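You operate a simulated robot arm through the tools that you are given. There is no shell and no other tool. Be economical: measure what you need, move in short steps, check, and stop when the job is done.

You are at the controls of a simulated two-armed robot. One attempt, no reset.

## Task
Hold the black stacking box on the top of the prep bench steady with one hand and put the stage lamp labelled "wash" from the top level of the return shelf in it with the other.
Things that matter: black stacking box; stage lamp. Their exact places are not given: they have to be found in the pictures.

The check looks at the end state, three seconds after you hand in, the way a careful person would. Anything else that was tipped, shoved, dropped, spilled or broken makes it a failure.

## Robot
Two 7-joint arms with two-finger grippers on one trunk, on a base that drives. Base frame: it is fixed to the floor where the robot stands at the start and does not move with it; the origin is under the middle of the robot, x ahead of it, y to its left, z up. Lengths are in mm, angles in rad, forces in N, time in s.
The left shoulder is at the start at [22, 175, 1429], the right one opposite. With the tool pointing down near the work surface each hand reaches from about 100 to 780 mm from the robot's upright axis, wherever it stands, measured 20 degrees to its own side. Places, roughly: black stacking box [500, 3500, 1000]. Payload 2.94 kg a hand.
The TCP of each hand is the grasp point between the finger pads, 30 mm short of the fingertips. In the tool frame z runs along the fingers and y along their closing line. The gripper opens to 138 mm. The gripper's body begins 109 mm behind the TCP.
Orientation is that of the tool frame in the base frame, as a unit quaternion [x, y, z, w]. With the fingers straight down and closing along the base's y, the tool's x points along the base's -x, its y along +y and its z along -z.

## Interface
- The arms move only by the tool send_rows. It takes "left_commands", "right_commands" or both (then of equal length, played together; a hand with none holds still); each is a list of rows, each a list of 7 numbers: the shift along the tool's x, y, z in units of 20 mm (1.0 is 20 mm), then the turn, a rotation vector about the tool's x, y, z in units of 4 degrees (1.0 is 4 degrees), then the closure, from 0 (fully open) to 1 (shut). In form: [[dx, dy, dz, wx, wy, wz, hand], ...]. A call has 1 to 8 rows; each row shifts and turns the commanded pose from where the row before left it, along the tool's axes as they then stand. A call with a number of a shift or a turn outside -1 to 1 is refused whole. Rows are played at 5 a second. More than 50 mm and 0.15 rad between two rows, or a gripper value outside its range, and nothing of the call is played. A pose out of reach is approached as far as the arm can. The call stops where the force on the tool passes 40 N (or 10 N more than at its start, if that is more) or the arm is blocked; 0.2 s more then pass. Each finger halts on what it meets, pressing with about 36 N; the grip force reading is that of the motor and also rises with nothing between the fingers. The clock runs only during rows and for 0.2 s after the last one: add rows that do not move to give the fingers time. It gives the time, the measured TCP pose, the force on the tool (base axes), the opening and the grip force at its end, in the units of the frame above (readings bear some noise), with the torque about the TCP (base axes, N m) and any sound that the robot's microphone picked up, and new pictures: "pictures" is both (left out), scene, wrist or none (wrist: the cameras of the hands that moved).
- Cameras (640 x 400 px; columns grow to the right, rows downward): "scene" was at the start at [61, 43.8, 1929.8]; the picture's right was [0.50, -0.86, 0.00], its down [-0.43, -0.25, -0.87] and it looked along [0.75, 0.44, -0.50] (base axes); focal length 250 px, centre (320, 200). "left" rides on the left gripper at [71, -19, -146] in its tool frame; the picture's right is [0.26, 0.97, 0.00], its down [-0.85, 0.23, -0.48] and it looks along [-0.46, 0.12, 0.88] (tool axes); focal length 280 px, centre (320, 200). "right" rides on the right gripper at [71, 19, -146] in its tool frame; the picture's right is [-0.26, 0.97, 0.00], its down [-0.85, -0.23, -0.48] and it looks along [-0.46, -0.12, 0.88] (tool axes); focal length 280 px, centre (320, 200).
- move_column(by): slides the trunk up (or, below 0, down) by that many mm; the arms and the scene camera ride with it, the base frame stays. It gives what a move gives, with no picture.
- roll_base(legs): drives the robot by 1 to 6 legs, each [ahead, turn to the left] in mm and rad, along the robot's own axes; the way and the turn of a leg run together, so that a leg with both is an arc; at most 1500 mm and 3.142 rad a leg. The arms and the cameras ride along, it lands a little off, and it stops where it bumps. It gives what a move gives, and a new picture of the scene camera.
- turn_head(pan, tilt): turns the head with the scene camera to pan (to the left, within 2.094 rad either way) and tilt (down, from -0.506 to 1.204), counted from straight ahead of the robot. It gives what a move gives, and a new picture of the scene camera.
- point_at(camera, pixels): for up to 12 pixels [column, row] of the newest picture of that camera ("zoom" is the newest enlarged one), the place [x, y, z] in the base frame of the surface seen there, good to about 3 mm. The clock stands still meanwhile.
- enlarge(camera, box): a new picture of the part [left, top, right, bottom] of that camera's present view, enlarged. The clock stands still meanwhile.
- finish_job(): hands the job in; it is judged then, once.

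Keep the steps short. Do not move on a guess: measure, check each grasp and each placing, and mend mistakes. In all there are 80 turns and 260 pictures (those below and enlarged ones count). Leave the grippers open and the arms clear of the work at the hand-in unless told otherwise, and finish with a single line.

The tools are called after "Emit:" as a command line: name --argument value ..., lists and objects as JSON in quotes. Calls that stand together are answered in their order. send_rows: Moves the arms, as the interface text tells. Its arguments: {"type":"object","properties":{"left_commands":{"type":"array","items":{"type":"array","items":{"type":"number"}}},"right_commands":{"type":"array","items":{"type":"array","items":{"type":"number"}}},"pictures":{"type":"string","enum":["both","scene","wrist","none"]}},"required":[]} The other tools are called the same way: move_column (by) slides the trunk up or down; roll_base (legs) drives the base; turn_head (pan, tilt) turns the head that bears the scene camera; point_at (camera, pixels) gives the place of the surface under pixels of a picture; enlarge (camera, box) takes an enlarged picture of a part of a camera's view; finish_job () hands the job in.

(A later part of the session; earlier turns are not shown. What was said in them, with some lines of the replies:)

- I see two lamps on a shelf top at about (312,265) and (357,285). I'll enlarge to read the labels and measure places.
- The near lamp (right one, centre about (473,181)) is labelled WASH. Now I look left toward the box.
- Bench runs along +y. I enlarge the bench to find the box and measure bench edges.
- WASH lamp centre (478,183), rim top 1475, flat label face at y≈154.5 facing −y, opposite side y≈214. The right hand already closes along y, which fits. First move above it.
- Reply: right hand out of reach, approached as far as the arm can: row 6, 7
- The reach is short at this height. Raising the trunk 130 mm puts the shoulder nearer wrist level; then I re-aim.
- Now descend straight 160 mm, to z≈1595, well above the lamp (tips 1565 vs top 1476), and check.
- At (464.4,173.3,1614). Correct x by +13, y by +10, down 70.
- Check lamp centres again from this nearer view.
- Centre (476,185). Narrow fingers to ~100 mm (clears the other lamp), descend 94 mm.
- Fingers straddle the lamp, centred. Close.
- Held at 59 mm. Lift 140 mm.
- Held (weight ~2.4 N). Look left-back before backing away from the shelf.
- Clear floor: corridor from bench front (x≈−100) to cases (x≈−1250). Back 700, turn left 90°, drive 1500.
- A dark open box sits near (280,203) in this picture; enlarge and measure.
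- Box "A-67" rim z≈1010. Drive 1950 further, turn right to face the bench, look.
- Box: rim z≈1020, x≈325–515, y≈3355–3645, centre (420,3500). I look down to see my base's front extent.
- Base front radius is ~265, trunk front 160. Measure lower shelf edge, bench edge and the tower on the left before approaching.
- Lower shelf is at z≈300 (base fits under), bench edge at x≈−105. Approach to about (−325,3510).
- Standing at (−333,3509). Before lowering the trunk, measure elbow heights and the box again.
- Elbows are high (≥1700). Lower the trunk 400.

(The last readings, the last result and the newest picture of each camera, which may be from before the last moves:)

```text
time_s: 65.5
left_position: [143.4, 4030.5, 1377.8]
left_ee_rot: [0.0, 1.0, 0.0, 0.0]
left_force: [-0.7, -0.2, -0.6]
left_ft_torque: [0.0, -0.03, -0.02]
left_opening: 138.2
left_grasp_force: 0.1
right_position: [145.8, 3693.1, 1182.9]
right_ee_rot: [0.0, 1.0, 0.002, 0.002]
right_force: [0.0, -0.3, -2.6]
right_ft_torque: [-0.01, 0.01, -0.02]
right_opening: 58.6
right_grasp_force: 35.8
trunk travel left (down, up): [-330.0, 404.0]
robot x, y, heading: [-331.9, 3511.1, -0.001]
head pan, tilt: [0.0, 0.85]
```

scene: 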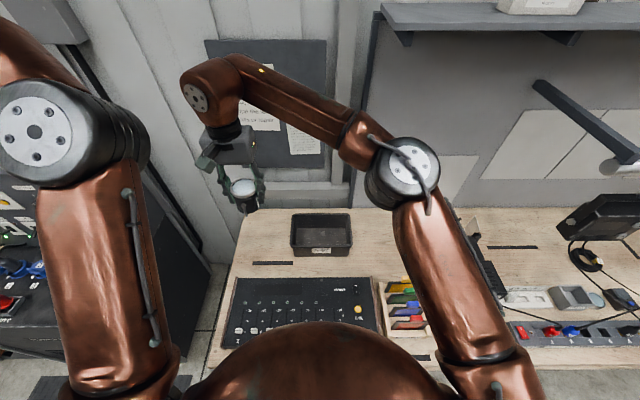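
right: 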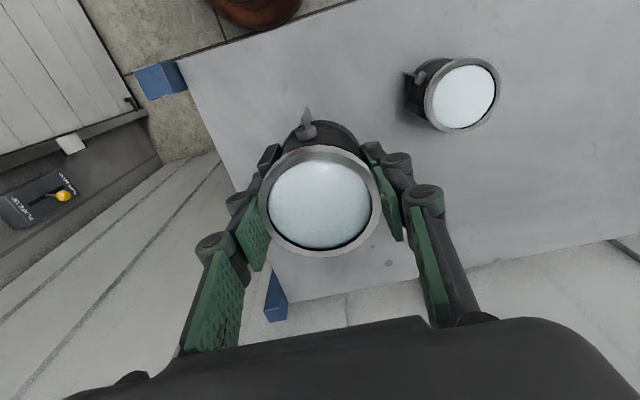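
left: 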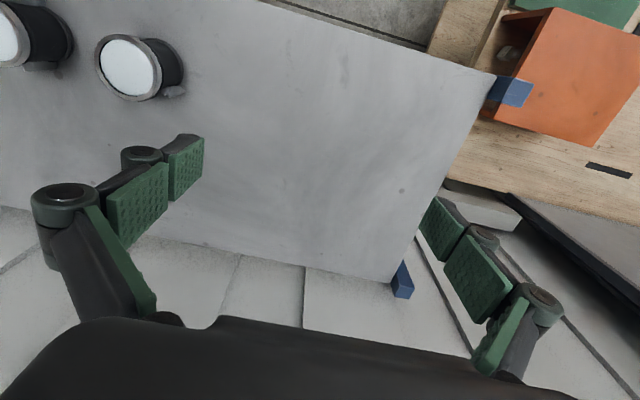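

Box rim: left wall y≈3637–3650, right inside ≈3363, front inside ≈340, back inside ≈510, floor 902. Move right hand with lamp above the right-centre of the box (405,3455), staying at z≈1183.

Emit:
send_rows --right_commands '[[-0.93, -0.85, 0, 0, 0, 0, 1], [-0.93, -0.85, 0, 0, 0, 0, 1], [-0.93, -0.85, 0, 0, 0, 0, 1], [-0.93, -0.85, 0, 0, 0, 0, 1], [-0.93, -0.85, 0, 0, 0, 0, 1], [-0.93, -0.85, 0, 0, 0, 0, 1], [-0.93, -0.85, 0, 0, 0, 0, 1]]' --pictures "none"

Emit:
send_rows --right_commands '[[-0.93, -0.85, 0, 0, 0, 0, 1], [-0.93, -0.85, 0, 0, 0, 0, 1], [-0.93, -0.85, 0, 0, 0, 0, 1], [-0.93, -0.85, 0, 0, 0, 0, 1], [-0.93, -0.85, 0, 0, 0, 0, 1], [-0.93, -0.85, 0, 0, 0, 0, 1], [-0.93, -0.85, 0, 0, 0, 0, 1], [0, 0, 0, 0, 0, 0, 1]]' --pictures "both"

```text
time_s: 67.1
left_position: [144.5, 4029.6, 1378.5]
left_ee_rot: [-0.001, 1.0, 0.0, 0.0]
left_force: [-1.2, 0.0, 0.2]
left_ft_torque: [0.02, 0.02, 0.0]
left_opening: 138.0
left_grasp_force: 0.0
right_position: [277.3, 3574.7, 1182.6]
right_ee_rot: [0.001, 1.0, 0.002, 0.001]
right_force: [0.4, -0.2, -2.6]
right_ft_torque: [0.04, 0.04, 0.01]
right_opening: 59.0
right_grasp_force: 36.2
trunk travel left (down, up): [-330.0, 404.0]
robot x, y, heading: [-329.5, 3510.7, 0.006]
head pan, tilt: [0.0, 0.85]
```

```text
time_s: 68.9
left_position: [145.0, 4028.8, 1378.8]
left_ee_rot: [0.0, 1.0, 0.0, 0.0]
left_force: [-0.2, 0.4, -0.3]
left_ft_torque: [0.02, 0.04, -0.02]
left_opening: 138.0
left_grasp_force: 0.1
right_position: [397.5, 3459.0, 1178.7]
right_ee_rot: [-0.002, 1.0, 0.002, 0.001]
right_force: [-1.1, -0.8, -2.9]
right_ft_torque: [0.02, -0.02, -0.01]
right_opening: 58.8
right_grasp_force: 36.4
right hand out of reach, approached as far as the arm can: row 7
trunk travel left (down, up): [-330.0, 404.0]
robot x, y, heading: [-335.2, 3507.4, -0.004]
head pan, tilt: [0.0, 0.85]
```

scene: 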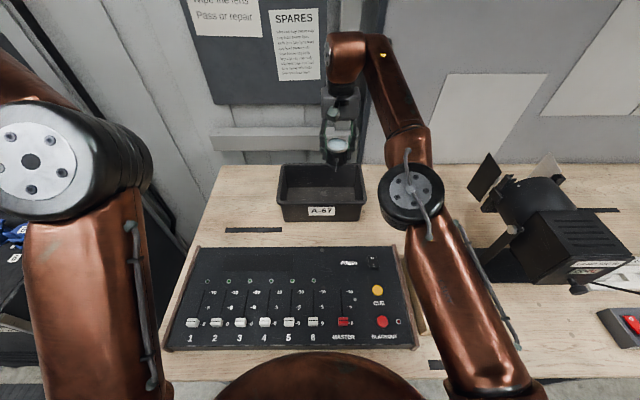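
right: 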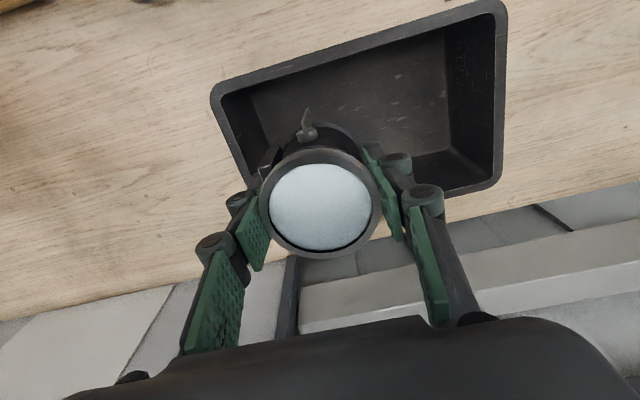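

Right hand at (397,3459). Now bring the left hand over the left wall rim at (390,3643).

Emit:
send_rows --left_commands '[[-0.635, -1, 0, 0, 0, 0, 0], [-0.635, -1, 0, 0, 0, 0, 0], [-0.635, -1, 0, 0, 0, 0, 0], [-0.635, -1, 0, 0, 0, 0, 0], [-0.635, -1, 0, 0, 0, 0, 0], [-0.635, -1, 0, 0, 0, 0, 0], [-0.635, -1, 0, 0, 0, 0, 0], [-0.635, -1, 0, 0, 0, 0, 0]]' --pictures "none"

Emit:
send_rows --left_commands '[[-0.635, -1, 0.3, 0, 0, 0, 0], [-0.635, -1, 0.3, 0, 0, 0, 0], [-0.635, -1, 0.3, 0, 0, 0, 0], [-0.635, -1, 0.3, 0, 0, 0, 0], [-0.635, -1, 0.3, 0, 0, 0, 0], [-0.635, -1, 0.3, 0, 0, 0, 0], [-0.635, -1, 0.3, 0, 0, 0, 0], [0, 0, 0, 0, 0, 0, 0]]' --pictures "both"

```text
time_s: 70.7
left_position: [247.8, 3869.4, 1379.3]
left_ee_rot: [-0.001, 1.0, 0.001, 0.0]
left_force: [-1.0, 0.0, 0.5]
left_ft_torque: [0.01, 0.03, -0.02]
left_opening: 138.3
left_grasp_force: 0.1
right_position: [396.0, 3458.2, 1180.1]
right_ee_rot: [0.0, 1.0, 0.002, 0.0]
right_force: [0.0, 0.7, -1.4]
right_ft_torque: [0.03, 0.04, 0.01]
right_opening: 58.7
right_grasp_force: 35.9
trunk travel left (down, up): [-330.0, 404.0]
robot x, y, heading: [-335.1, 3510.6, -0.001]
head pan, tilt: [0.0, 0.85]
```

```text
time_s: 72.5
left_position: [335.7, 3731.5, 1336.9]
left_ee_rot: [-0.001, 1.0, 0.0, 0.0]
left_force: [0.2, 0.7, -0.1]
left_ft_torque: [-0.02, 0.01, -0.01]
left_opening: 137.8
left_grasp_force: 0.1
right_position: [395.3, 3458.7, 1179.8]
right_ee_rot: [0.0, 1.0, 0.002, 0.0]
right_force: [-0.8, 0.1, -3.0]
right_ft_torque: [0.02, 0.0, 0.01]
right_opening: 58.4
right_grasp_force: 35.8
trunk travel left (down, up): [-330.0, 404.0]
robot x, y, heading: [-332.6, 3506.5, 0.001]
head pan, tilt: [0.0, 0.85]
```

scene: 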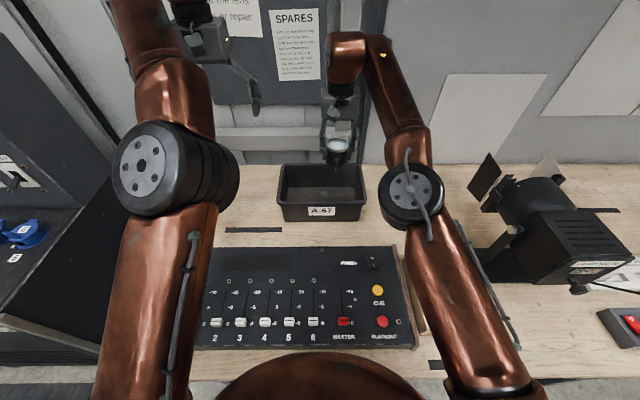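
left: 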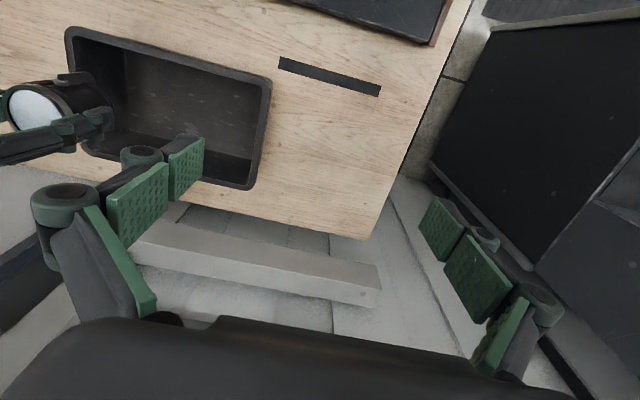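

Continue: reduce left opening to ~80 mm, move to (390,3643), down to z≈1140.

Emit:
send_rows --left_commands '[[-0.54, -0.88, 0.8, 0, 0, 0, 0.2], [-0.54, -0.88, 1, 0, 0, 0, 0.42], [-0.54, -0.88, 1, 0, 0, 0, 0.42], [-0.54, -0.88, 1, 0, 0, 0, 0.42], [-0.54, -0.88, 1, 0, 0, 0, 0.42], [0, 0, 1, 0, 0, 0, 0.42], [0, 0, 1, 0, 0, 0, 0.42], [0, 0, 0, 0, 0, 0, 0.42]]' --pictures "both"

```text
time_s: 74.3
left_position: [389.4, 3643.0, 1200.8]
left_ee_rot: [0.0, 1.0, 0.0, 0.0]
left_force: [0.2, -1.2, -0.5]
left_ft_torque: [-0.01, 0.0, -0.02]
left_opening: 80.2
left_grasp_force: 0.0
right_position: [395.6, 3458.5, 1179.4]
right_ee_rot: [0.0, 1.0, 0.002, 0.0]
right_force: [-0.7, -0.3, -3.3]
right_ft_torque: [-0.02, -0.04, -0.01]
right_opening: 58.8
right_grasp_force: 36.4
trunk travel left (down, up): [-330.0, 404.0]
robot x, y, heading: [-333.2, 3508.6, -0.005]
head pan, tilt: [0.0, 0.85]
```

scene: 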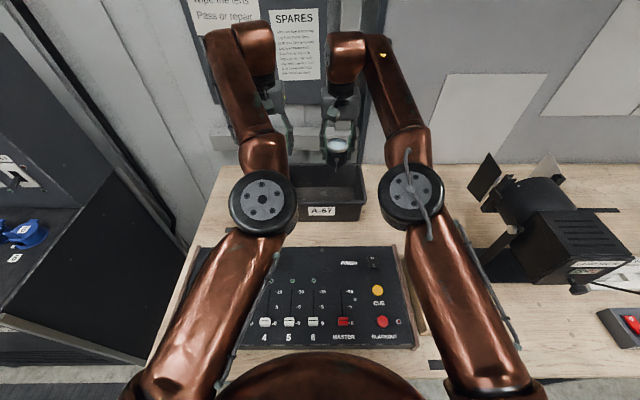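
left: 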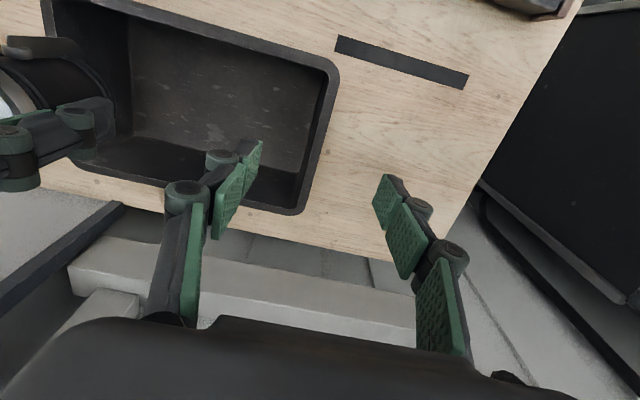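

Measure the left wall rim with the left camera.

Emit:
point_at --camera "left" --pixels '[[330, 110], [324, 110], [335, 110], [315, 150], [321, 150], [308, 190], [302, 190], [300, 211]]'

```text
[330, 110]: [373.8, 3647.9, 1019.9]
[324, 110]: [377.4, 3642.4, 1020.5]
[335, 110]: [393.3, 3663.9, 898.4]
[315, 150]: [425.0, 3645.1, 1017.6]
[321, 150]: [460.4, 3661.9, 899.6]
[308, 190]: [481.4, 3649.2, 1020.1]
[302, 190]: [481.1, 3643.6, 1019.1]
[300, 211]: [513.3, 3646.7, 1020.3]
```

Rim centre y≈3645 at x≈390. Descend 196 mm to z≈1005.

Emit:
send_rows --left_commands '[[0, 0.1, 1, 0, 0, 0, 0.42], [0, 0, 1, 0, 0, 0, 0.42], [0, 0, 1, 0, 0, 0, 0.42], [0, 0, 1, 0, 0, 0, 0.42], [0, 0, 1, 0, 0, 0, 0.42], [0, 0, 1, 0, 0, 0, 0.42], [0, 0, 0, 0, 0, 0, 0.42]]' --pictures "wrist"

Emit:
send_rows --left_commands '[[0, 0, 1, 0, 0, 0, 0.42], [0, 0, 1, 0, 0, 0, 0.42], [0, 0, 1, 0, 0, 0, 0.42], [0, 0, 0.8, 0, 0, 0, 0.42], [0, 0, 0, 0, 0, 0, 0.42]]' --pictures "both"

```text
time_s: 75.9
left_position: [389.4, 3644.1, 1079.9]
left_ee_rot: [-0.001, 1.0, 0.0, 0.0]
left_force: [-0.1, 0.5, -0.2]
left_ft_torque: [0.05, 0.0, 0.0]
left_opening: 80.0
left_grasp_force: 0.1
right_position: [394.7, 3459.3, 1180.6]
right_ee_rot: [0.0, 1.0, 0.002, 0.0]
right_force: [0.6, 0.8, -2.2]
right_ft_torque: [0.01, -0.04, 0.02]
right_opening: 59.0
right_grasp_force: 36.0
trunk travel left (down, up): [-330.0, 404.0]
robot x, y, heading: [-335.4, 3511.5, -0.0]
head pan, tilt: [0.0, 0.85]
```

left: 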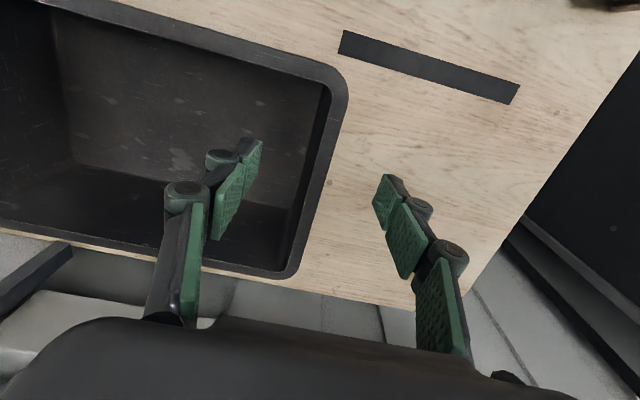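

```text
time_s: 77.1
left_position: [389.5, 3643.9, 1003.2]
left_ee_rot: [-0.002, 1.0, 0.0, 0.0]
left_force: [-0.1, -0.5, -0.8]
left_ft_torque: [-0.01, -0.05, -0.02]
left_opening: 80.0
left_grasp_force: 0.1
right_position: [396.1, 3460.4, 1179.3]
right_ee_rot: [0.0, 1.0, 0.002, 0.0]
right_force: [-0.9, -0.2, -2.6]
right_ft_torque: [0.02, -0.04, -0.03]
right_opening: 58.7
right_grasp_force: 36.1
trunk travel left (down, up): [-330.0, 404.0]
robot x, y, heading: [-332.5, 3510.2, -0.004]
head pan, tilt: [0.0, 0.85]
```

scene: 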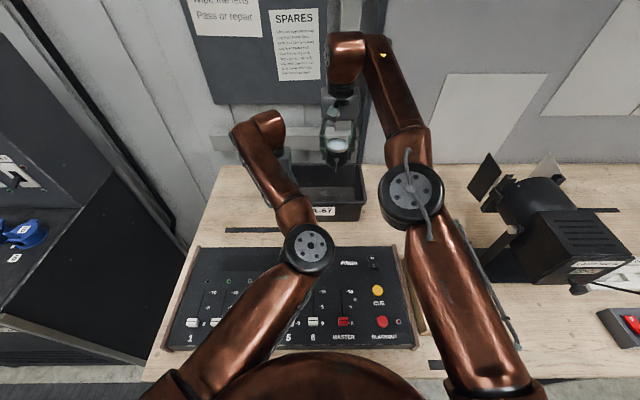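
left: 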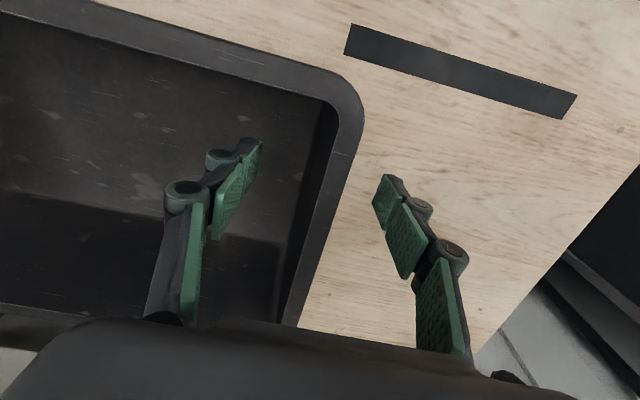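

The fingers straddle the left wall. Close gently until gripping.

Emit:
send_rows --left_commands '[[0, 0, 0, 0, 0, 0, 0.65], [0, 0, 0, 0, 0, 0, 0.8], [0, 0, 0, 0, 0, 0, 1], [0, 0, 0, 0, 0, 0, 1], [0, 0, 0, 0, 0, 0, 1], [0, 0, 0, 0, 0, 0, 1], [0, 0, 0, 0, 0, 0, 1]]' --pictures "wrist"

```text
time_s: 78.7
left_position: [390.4, 3643.8, 1004.1]
left_ee_rot: [-0.001, 1.0, 0.0, -0.001]
left_force: [0.8, 1.9, 1.9]
left_ft_torque: [-1.24, 0.25, 0.39]
left_opening: 12.6
left_grasp_force: 36.1
right_position: [396.3, 3459.2, 1179.6]
right_ee_rot: [0.0, 1.0, 0.002, 0.0]
right_force: [0.3, 0.0, -2.2]
right_ft_torque: [-0.04, -0.02, -0.01]
right_opening: 59.0
right_grasp_force: 36.3
trunk travel left (down, up): [-330.0, 404.0]
robot x, y, heading: [-328.4, 3509.0, -0.003]
head pan, tilt: [0.0, 0.85]
```

left: 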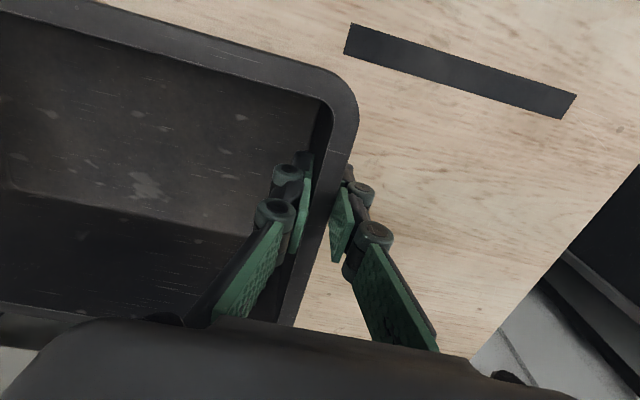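

Box wall held (12.6 mm). Lower the lamp 120 mm and check.

Emit:
send_rows --right_commands '[[0, -0.2, 1, 0, 0, 0, 1], [0, -0.2, 1, 0, 0, 0, 1], [0, 0, 1, 0, 0, 0, 1], [0, 0, 1, 0, 0, 0, 1], [0, 0, 1, 0, 0, 0, 1], [0, 0, 0, 0, 0, 0, 1]]' --pictures "both"

```text
time_s: 80.1
left_position: [389.8, 3642.7, 1004.6]
left_ee_rot: [0.0, 1.0, 0.0, 0.0]
left_force: [1.1, -0.8, 2.2]
left_ft_torque: [-1.25, -0.35, 0.39]
left_opening: 12.6
left_grasp_force: 35.8
right_position: [395.9, 3451.0, 1080.1]
right_ee_rot: [0.0, 1.0, 0.002, 0.0]
right_force: [-0.5, -0.2, -2.8]
right_ft_torque: [0.03, 0.0, -0.04]
right_opening: 58.7
right_grasp_force: 36.0
trunk travel left (down, up): [-330.0, 404.0]
robot x, y, heading: [-333.6, 3507.4, 0.001]
head pan, tilt: [0.0, 0.85]
```

scene: 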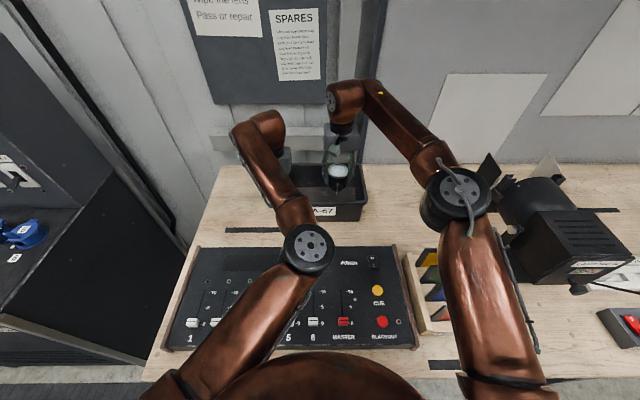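
right: 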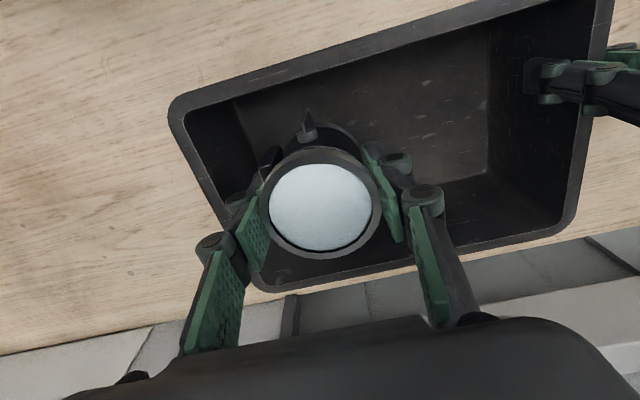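

Right elbow is swinging toward the bench's black lamp in the image; measure clearance.

Emit:
point_at --camera "scene" --pixels '[[460, 190], [455, 230], [490, 175], [486, 215], [500, 180], [520, 210], [490, 250], [310, 250], [320, 200], [354, 200]]'

Emit:
point_at --camera "right" --pixels '[[200, 130], [225, 210], [330, 265], [350, 60], [262, 270], [190, 95]]'

```text
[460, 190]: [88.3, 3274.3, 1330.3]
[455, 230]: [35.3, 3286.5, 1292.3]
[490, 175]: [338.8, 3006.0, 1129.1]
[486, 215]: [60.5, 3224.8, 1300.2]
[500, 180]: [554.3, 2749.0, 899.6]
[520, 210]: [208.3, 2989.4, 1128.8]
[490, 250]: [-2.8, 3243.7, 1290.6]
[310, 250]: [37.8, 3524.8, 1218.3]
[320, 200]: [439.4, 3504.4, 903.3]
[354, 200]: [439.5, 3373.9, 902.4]
```

```text
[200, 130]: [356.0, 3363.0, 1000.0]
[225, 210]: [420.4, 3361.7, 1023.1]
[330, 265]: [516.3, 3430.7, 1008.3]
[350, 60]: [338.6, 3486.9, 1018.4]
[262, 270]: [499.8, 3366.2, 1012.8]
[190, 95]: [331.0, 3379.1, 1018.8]
```

Clear. Nudge +10 in x and lower 100 more.

Emit:
send_rows --right_commands '[[-0.5, 0, 0.6, 0, 0, 0, 1], [0, 0, 1, 0, 0, 0, 1], [0, 0, 1, 0, 0, 0, 1], [0, 0, 1, 0, 0, 0, 1], [0, 0, 1, 0, 0, 0, 1], [0, 0, 0.5, 0, 0, 0, 1], [0, 0, 0, 0, 0, 0, 1]]' --pictures "both"

```text
time_s: 81.7
left_position: [388.6, 3643.5, 1003.3]
left_ee_rot: [-0.002, 1.0, 0.0, -0.001]
left_force: [0.6, 0.0, 1.8]
left_ft_torque: [-1.21, 0.15, 0.26]
left_opening: 12.7
left_grasp_force: 36.0
right_position: [407.0, 3452.0, 976.6]
right_ee_rot: [0.0, 1.0, 0.002, 0.001]
right_force: [0.9, 0.2, -1.6]
right_ft_torque: [0.04, -0.02, 0.01]
right_opening: 59.1
right_grasp_force: 35.7
trunk travel left (down, up): [-330.0, 404.0]
robot x, y, heading: [-334.8, 3508.6, -0.0]
head pan, tilt: [0.0, 0.85]
```

scene: 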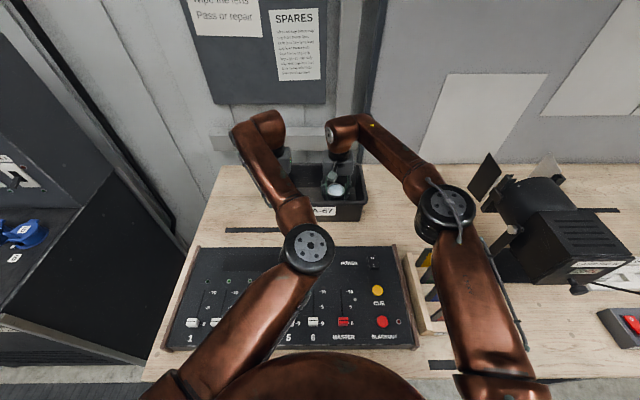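
right: 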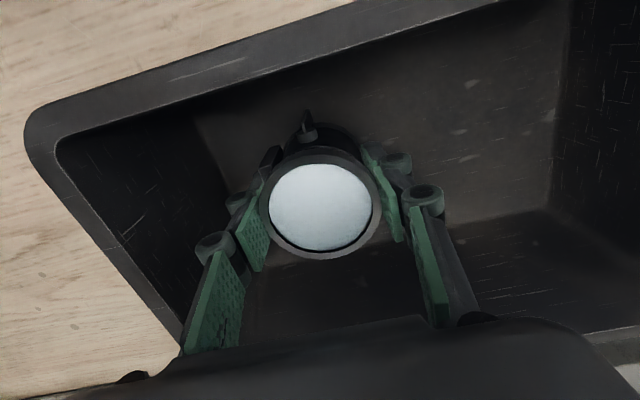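

Lamp is inside, about 19 mm above floor. Lower in small steps, watching force.

Emit:
send_rows --right_commands '[[0, 0, 0.4, 0, 0, 0, 1], [0, 0, 0.2, 0, 0, 0, 1], [0, 0, 0.15, 0, 0, 0, 1], [0, 0, 0.1, 0, 0, 0, 1], [0, 0, 0, 0, 0, 0, 1]]' --pictures "none"

```text
time_s: 82.9
left_position: [390.2, 3643.6, 1004.5]
left_ee_rot: [-0.001, 1.0, 0.001, 0.0]
left_force: [0.5, 0.4, 1.6]
left_ft_torque: [-1.22, 0.08, 0.27]
left_opening: 12.8
left_grasp_force: 35.7
right_position: [406.8, 3451.5, 960.7]
right_ee_rot: [0.0, 1.0, 0.002, 0.001]
right_force: [-0.4, -1.3, -2.9]
right_ft_torque: [0.01, 0.0, -0.02]
right_opening: 58.8
right_grasp_force: 36.0
trunk travel left (down, up): [-330.0, 404.0]
robot x, y, heading: [-334.9, 3509.8, 0.002]
head pan, tilt: [0.0, 0.85]
```

No contact yet at 960.7; continue in ~2 mm steps.

Emit:
send_rows --right_commands '[[0, 0, 0.1, 0, 0, 0, 1], [0, 0, 0.1, 0, 0, 0, 1], [0, 0, 0, 0, 0, 0, 1]]' --pictures "none"

```text
time_s: 83.7
left_position: [389.8, 3643.0, 1005.1]
left_ee_rot: [-0.001, 1.0, -0.001, 0.0]
left_force: [1.7, 0.4, 1.2]
left_ft_torque: [-1.22, -0.01, 0.28]
left_opening: 12.6
left_grasp_force: 36.1
right_position: [407.1, 3451.4, 956.7]
right_ee_rot: [0.0, 1.0, 0.001, 0.002]
right_force: [0.0, -0.7, 0.9]
right_ft_torque: [-0.08, -0.02, -0.04]
right_opening: 58.6
right_grasp_force: 36.1
trunk travel left (down, up): [-330.0, 404.0]
robot x, y, heading: [-335.1, 3506.6, -0.0]
head pan, tilt: [0.0, 0.85]
```

Force went from −2.6 to +0.9 N: resting on the floor. Open partly (to ~88 mm, clear of walls).

Emit:
send_rows --right_commands '[[0, 0, 0, 0, 0, 0, 0.5], [0, 0, 0, 0, 0, 0, 0.4], [0, 0, 0, 0, 0, 0, 0.36], [0, 0, 0, 0, 0, 0, 0.36], [0, 0, 0, 0, 0, 0, 0.36]]' --pictures "wrist"

```text
time_s: 84.9
left_position: [389.6, 3642.6, 1004.5]
left_ee_rot: [0.0, 1.0, 0.0, 0.0]
left_force: [0.4, 0.6, 0.8]
left_ft_torque: [-1.19, -0.06, 0.28]
left_opening: 12.7
left_grasp_force: 36.4
right_position: [408.1, 3452.6, 957.2]
right_ee_rot: [0.0, 1.0, 0.002, 0.001]
right_force: [-0.2, -0.1, 0.5]
right_ft_torque: [0.01, 0.05, -0.01]
right_opening: 88.4
right_grasp_force: 0.1
trunk travel left (down, up): [-330.0, 404.0]
robot x, y, heading: [-334.6, 3508.2, -0.001]
head pan, tilt: [0.0, 0.85]
```

right: 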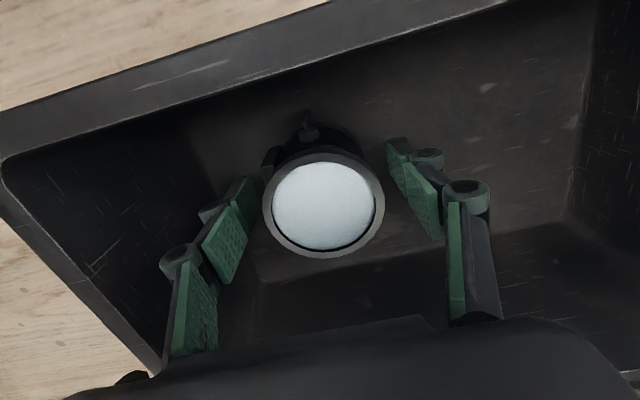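

Released, lamp stands upright. Raise the right hand straight up 160 mm.

Emit:
send_rows --right_commands '[[0, 0, -0.5, 0, 0, 0, 0.36], [0, 0, -1, 0, 0, 0, 0.36], [0, 0, -1, 0, 0, 0, 0.36], [0, 0, -1, 0, 0, 0, 0.36], [0, 0, -1, 0, 0, 0, 0.36], [0, 0, -1, 0, 0, 0, 0.36], [0, 0, -1, 0, 0, 0, 0.36], [0, 0, -1, 0, 0, 0, 0.36]]' --pictures "both"

```text
time_s: 86.7
left_position: [389.0, 3643.5, 1003.8]
left_ee_rot: [-0.001, 1.0, -0.001, 0.0]
left_force: [-0.3, -0.2, 1.0]
left_ft_torque: [-1.18, -0.13, 0.27]
left_opening: 12.8
left_grasp_force: 36.1
right_position: [406.0, 3452.7, 1106.4]
right_ee_rot: [-0.001, 1.0, 0.002, 0.003]
right_force: [0.2, 0.6, 0.2]
right_ft_torque: [-0.02, -0.01, 0.0]
right_opening: 88.4
right_grasp_force: 0.0
trunk travel left (down, up): [-330.0, 404.0]
robot x, y, heading: [-331.5, 3509.8, -0.003]
head pan, tilt: [0.0, 0.85]
```

scene: 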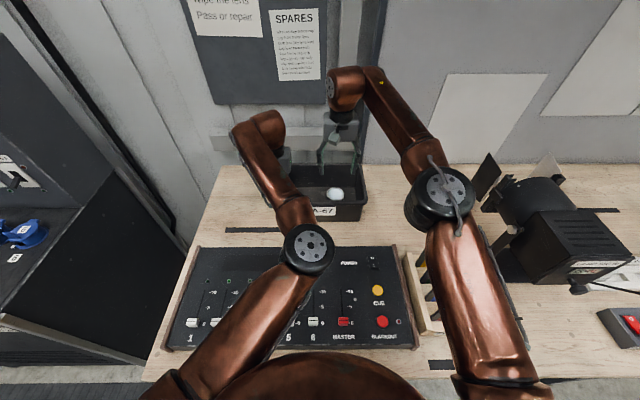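
right: 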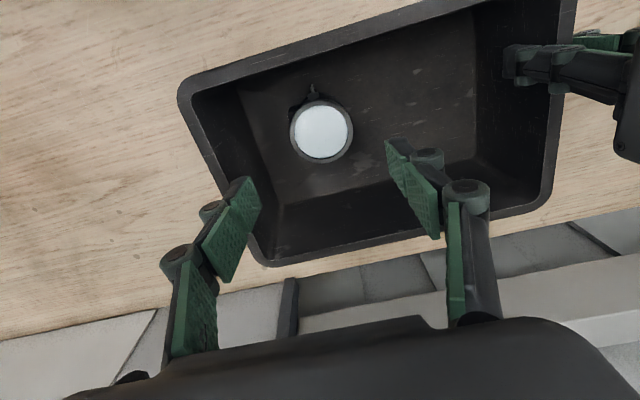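

Lamp is in the box, upright. Release the left hand (open to ~70 mm), and check the box doesn't shift.

Emit:
send_rows --left_commands '[[0, 0, 0, 0, 0, 0, 0.8], [0, 0, 0, 0, 0, 0, 0.6], [0, 0, 0, 0, 0, 0, 0.45], [0, 0, 0, 0, 0, 0, 0.45], [0, 0, 0, 0, 0, 0, 0.45]]' --right_commands '[[0, 0, -0.5, 0, 0, 0, 0.36], [0, 0, 0, 0, 0, 0, 0.36], [0, 0, 0, 0, 0, 0, 0.36], [0, 0, 0, 0, 0, 0, 0.36], [0, 0, 0, 0, 0, 0, 0.36]]' --pictures "wrist"

```text
time_s: 87.9
left_position: [388.5, 3643.5, 1004.7]
left_ee_rot: [-0.001, 1.0, -0.001, -0.001]
left_force: [-0.2, 0.0, -0.4]
left_ft_torque: [0.0, -0.01, 0.02]
left_opening: 75.8
left_grasp_force: 0.1
right_position: [405.2, 3452.3, 1117.1]
right_ee_rot: [0.0, 1.0, 0.001, 0.001]
right_force: [0.0, -0.7, 0.6]
right_ft_torque: [-0.01, 0.02, 0.0]
right_opening: 88.6
right_grasp_force: 0.1
trunk travel left (down, up): [-330.0, 404.0]
robot x, y, heading: [-335.7, 3509.1, 0.001]
head pan, tilt: [0.0, 0.85]
```

right: 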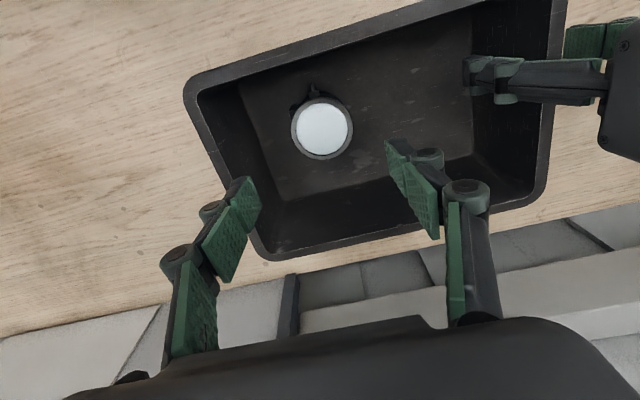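
left: 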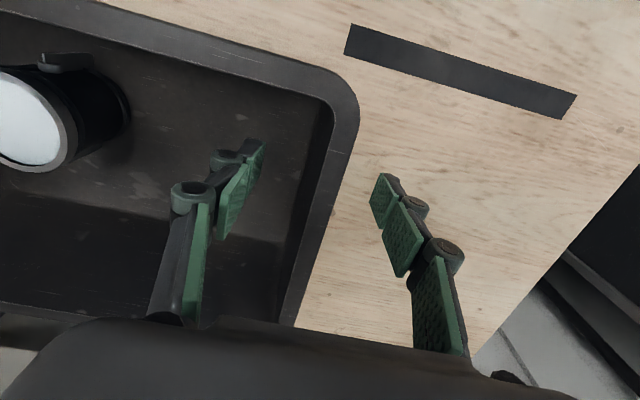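

Box is unmoved. Raise both hands straight up.

Emit:
send_rows --left_commands '[[0, 0, -1, 0, 0, 0, 0.45], [0, 0, -1, 0, 0, 0, 0.45], [0, 0, -1, 0, 0, 0, 0.45], [0, 0, -1, 0, 0, 0, 0.45], [0, 0, -1, 0, 0, 0, 0.45], [0, 0, -1, 0, 0, 0, 0.45], [0, 0, -1, 0, 0, 0, 0.45], [0, 0, -1, 0, 0, 0, 0.45]]' --right_commands '[[0.2, 0, -0.5, 0, 0, 0, 0.36], [0.2, 0, -0.5, 0, 0, 0, 0.36], [0.2, 0, -0.5, 0, 0, 0, 0.36], [0.2, 0, -0.5, 0, 0, 0, 0.36], [0.2, 0, -0.5, 0, 0, 0, 0.36], [0.2, 0, -0.5, 0, 0, 0, 0.36], [0.2, 0, -0.5, 0, 0, 0, 0.36], [0.2, 0, 0, 0, 0, 0, 0.36]]' --pictures "none"

Emit:
send_rows --left_commands '[[1, 0.5, 0, 0, 0, 0, 0.3], [1, 0.5, 0, 0, 0, 0, 0], [1, 0.5, 0, 0, 0, 0, 0], [1, 0.5, 0, 0, 0, 0, 0], [1, 0.5, 0, 0, 0, 0, 0], [0, 0, 0, 0, 0, 0, 0], [0, 0, 0, 0, 0, 0, 0]]' --right_commands '[[1, 0, 0, 0, 0, 0, 0.2], [1, 0, 0, 0, 0, 0, 0], [1, 0, 0, 0, 0, 0, 0], [1, 0, 0, 0, 0, 0, 0], [1, 0, 0, 0, 0, 0, 0], [0, 0, 0, 0, 0, 0, 0], [0, 0, 0, 0, 0, 0, 0]]' --pictures "both"

Emit:
enlarge --camera "scene" --box '[220, 130, 480, 290]'

```text
time_s: 89.7
left_position: [387.8, 3644.4, 1164.1]
left_ee_rot: [-0.001, 1.0, -0.001, 0.0]
left_force: [-0.3, 0.6, 0.9]
left_ft_torque: [0.03, -0.01, 0.02]
left_opening: 75.9
left_grasp_force: 0.1
right_position: [373.5, 3451.9, 1187.7]
right_ee_rot: [-0.001, 1.0, 0.002, 0.002]
right_force: [-0.5, 0.3, 0.6]
right_ft_torque: [0.0, -0.04, -0.02]
right_opening: 88.3
right_grasp_force: 0.1
trunk travel left (down, up): [-330.0, 404.0]
robot x, y, heading: [-333.2, 3506.1, 0.002]
head pan, tilt: [0.0, 0.85]
```

```text
time_s: 91.3
left_position: [289.3, 3693.6, 1164.3]
left_ee_rot: [0.0, 1.0, 0.0, 0.001]
left_force: [-0.4, 0.2, -0.3]
left_ft_torque: [0.0, 0.05, 0.0]
left_opening: 137.8
left_grasp_force: 0.0
right_position: [274.1, 3451.3, 1186.4]
right_ee_rot: [0.001, 1.0, 0.002, 0.002]
right_force: [-0.2, 0.5, 0.5]
right_ft_torque: [-0.04, 0.04, 0.0]
right_opening: 138.0
right_grasp_force: 0.1
trunk travel left (down, up): [-330.0, 404.0]
robot x, y, heading: [-330.4, 3506.2, 0.001]
head pan, tilt: [0.0, 0.85]
```

scene: 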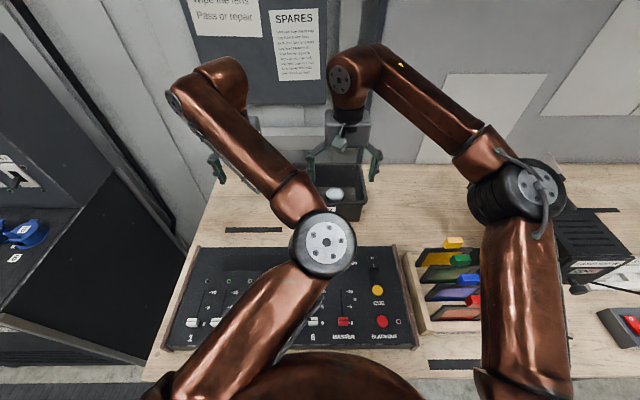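
right: 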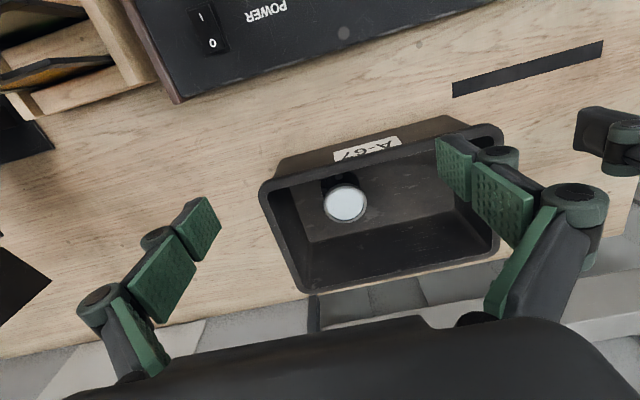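
left: 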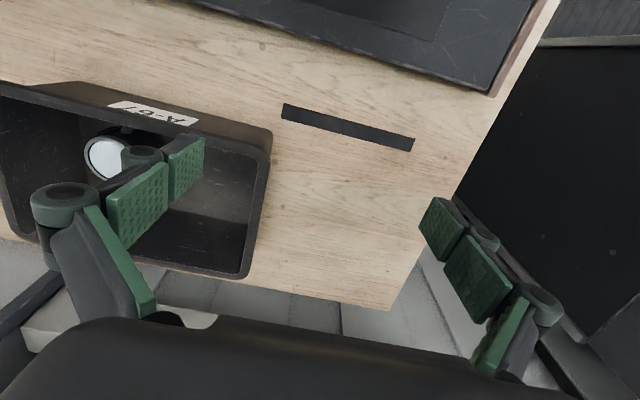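

```text
2.46 times, centred on (350, 210) of scene
```

zoom: 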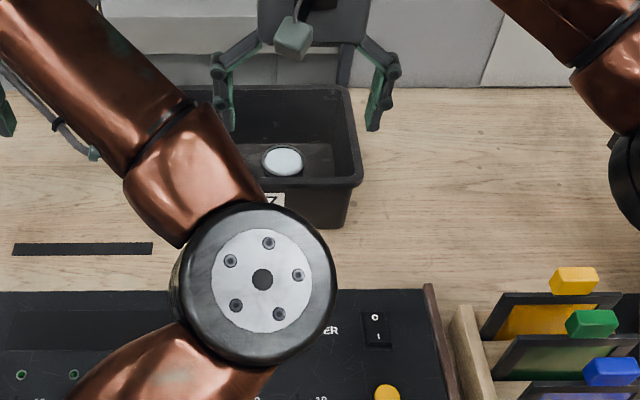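

Lamp stands upright in the box, the box is unmoved, hands are open and clear. Handing in.

Emit:
finish_job

```text
The job is handed in.
```

The "wash" stage lamp is standing upright in the black stacking box (A-67), which the left hand held steady until the lamp was in; both hands are open and clear, and the job is handed in.
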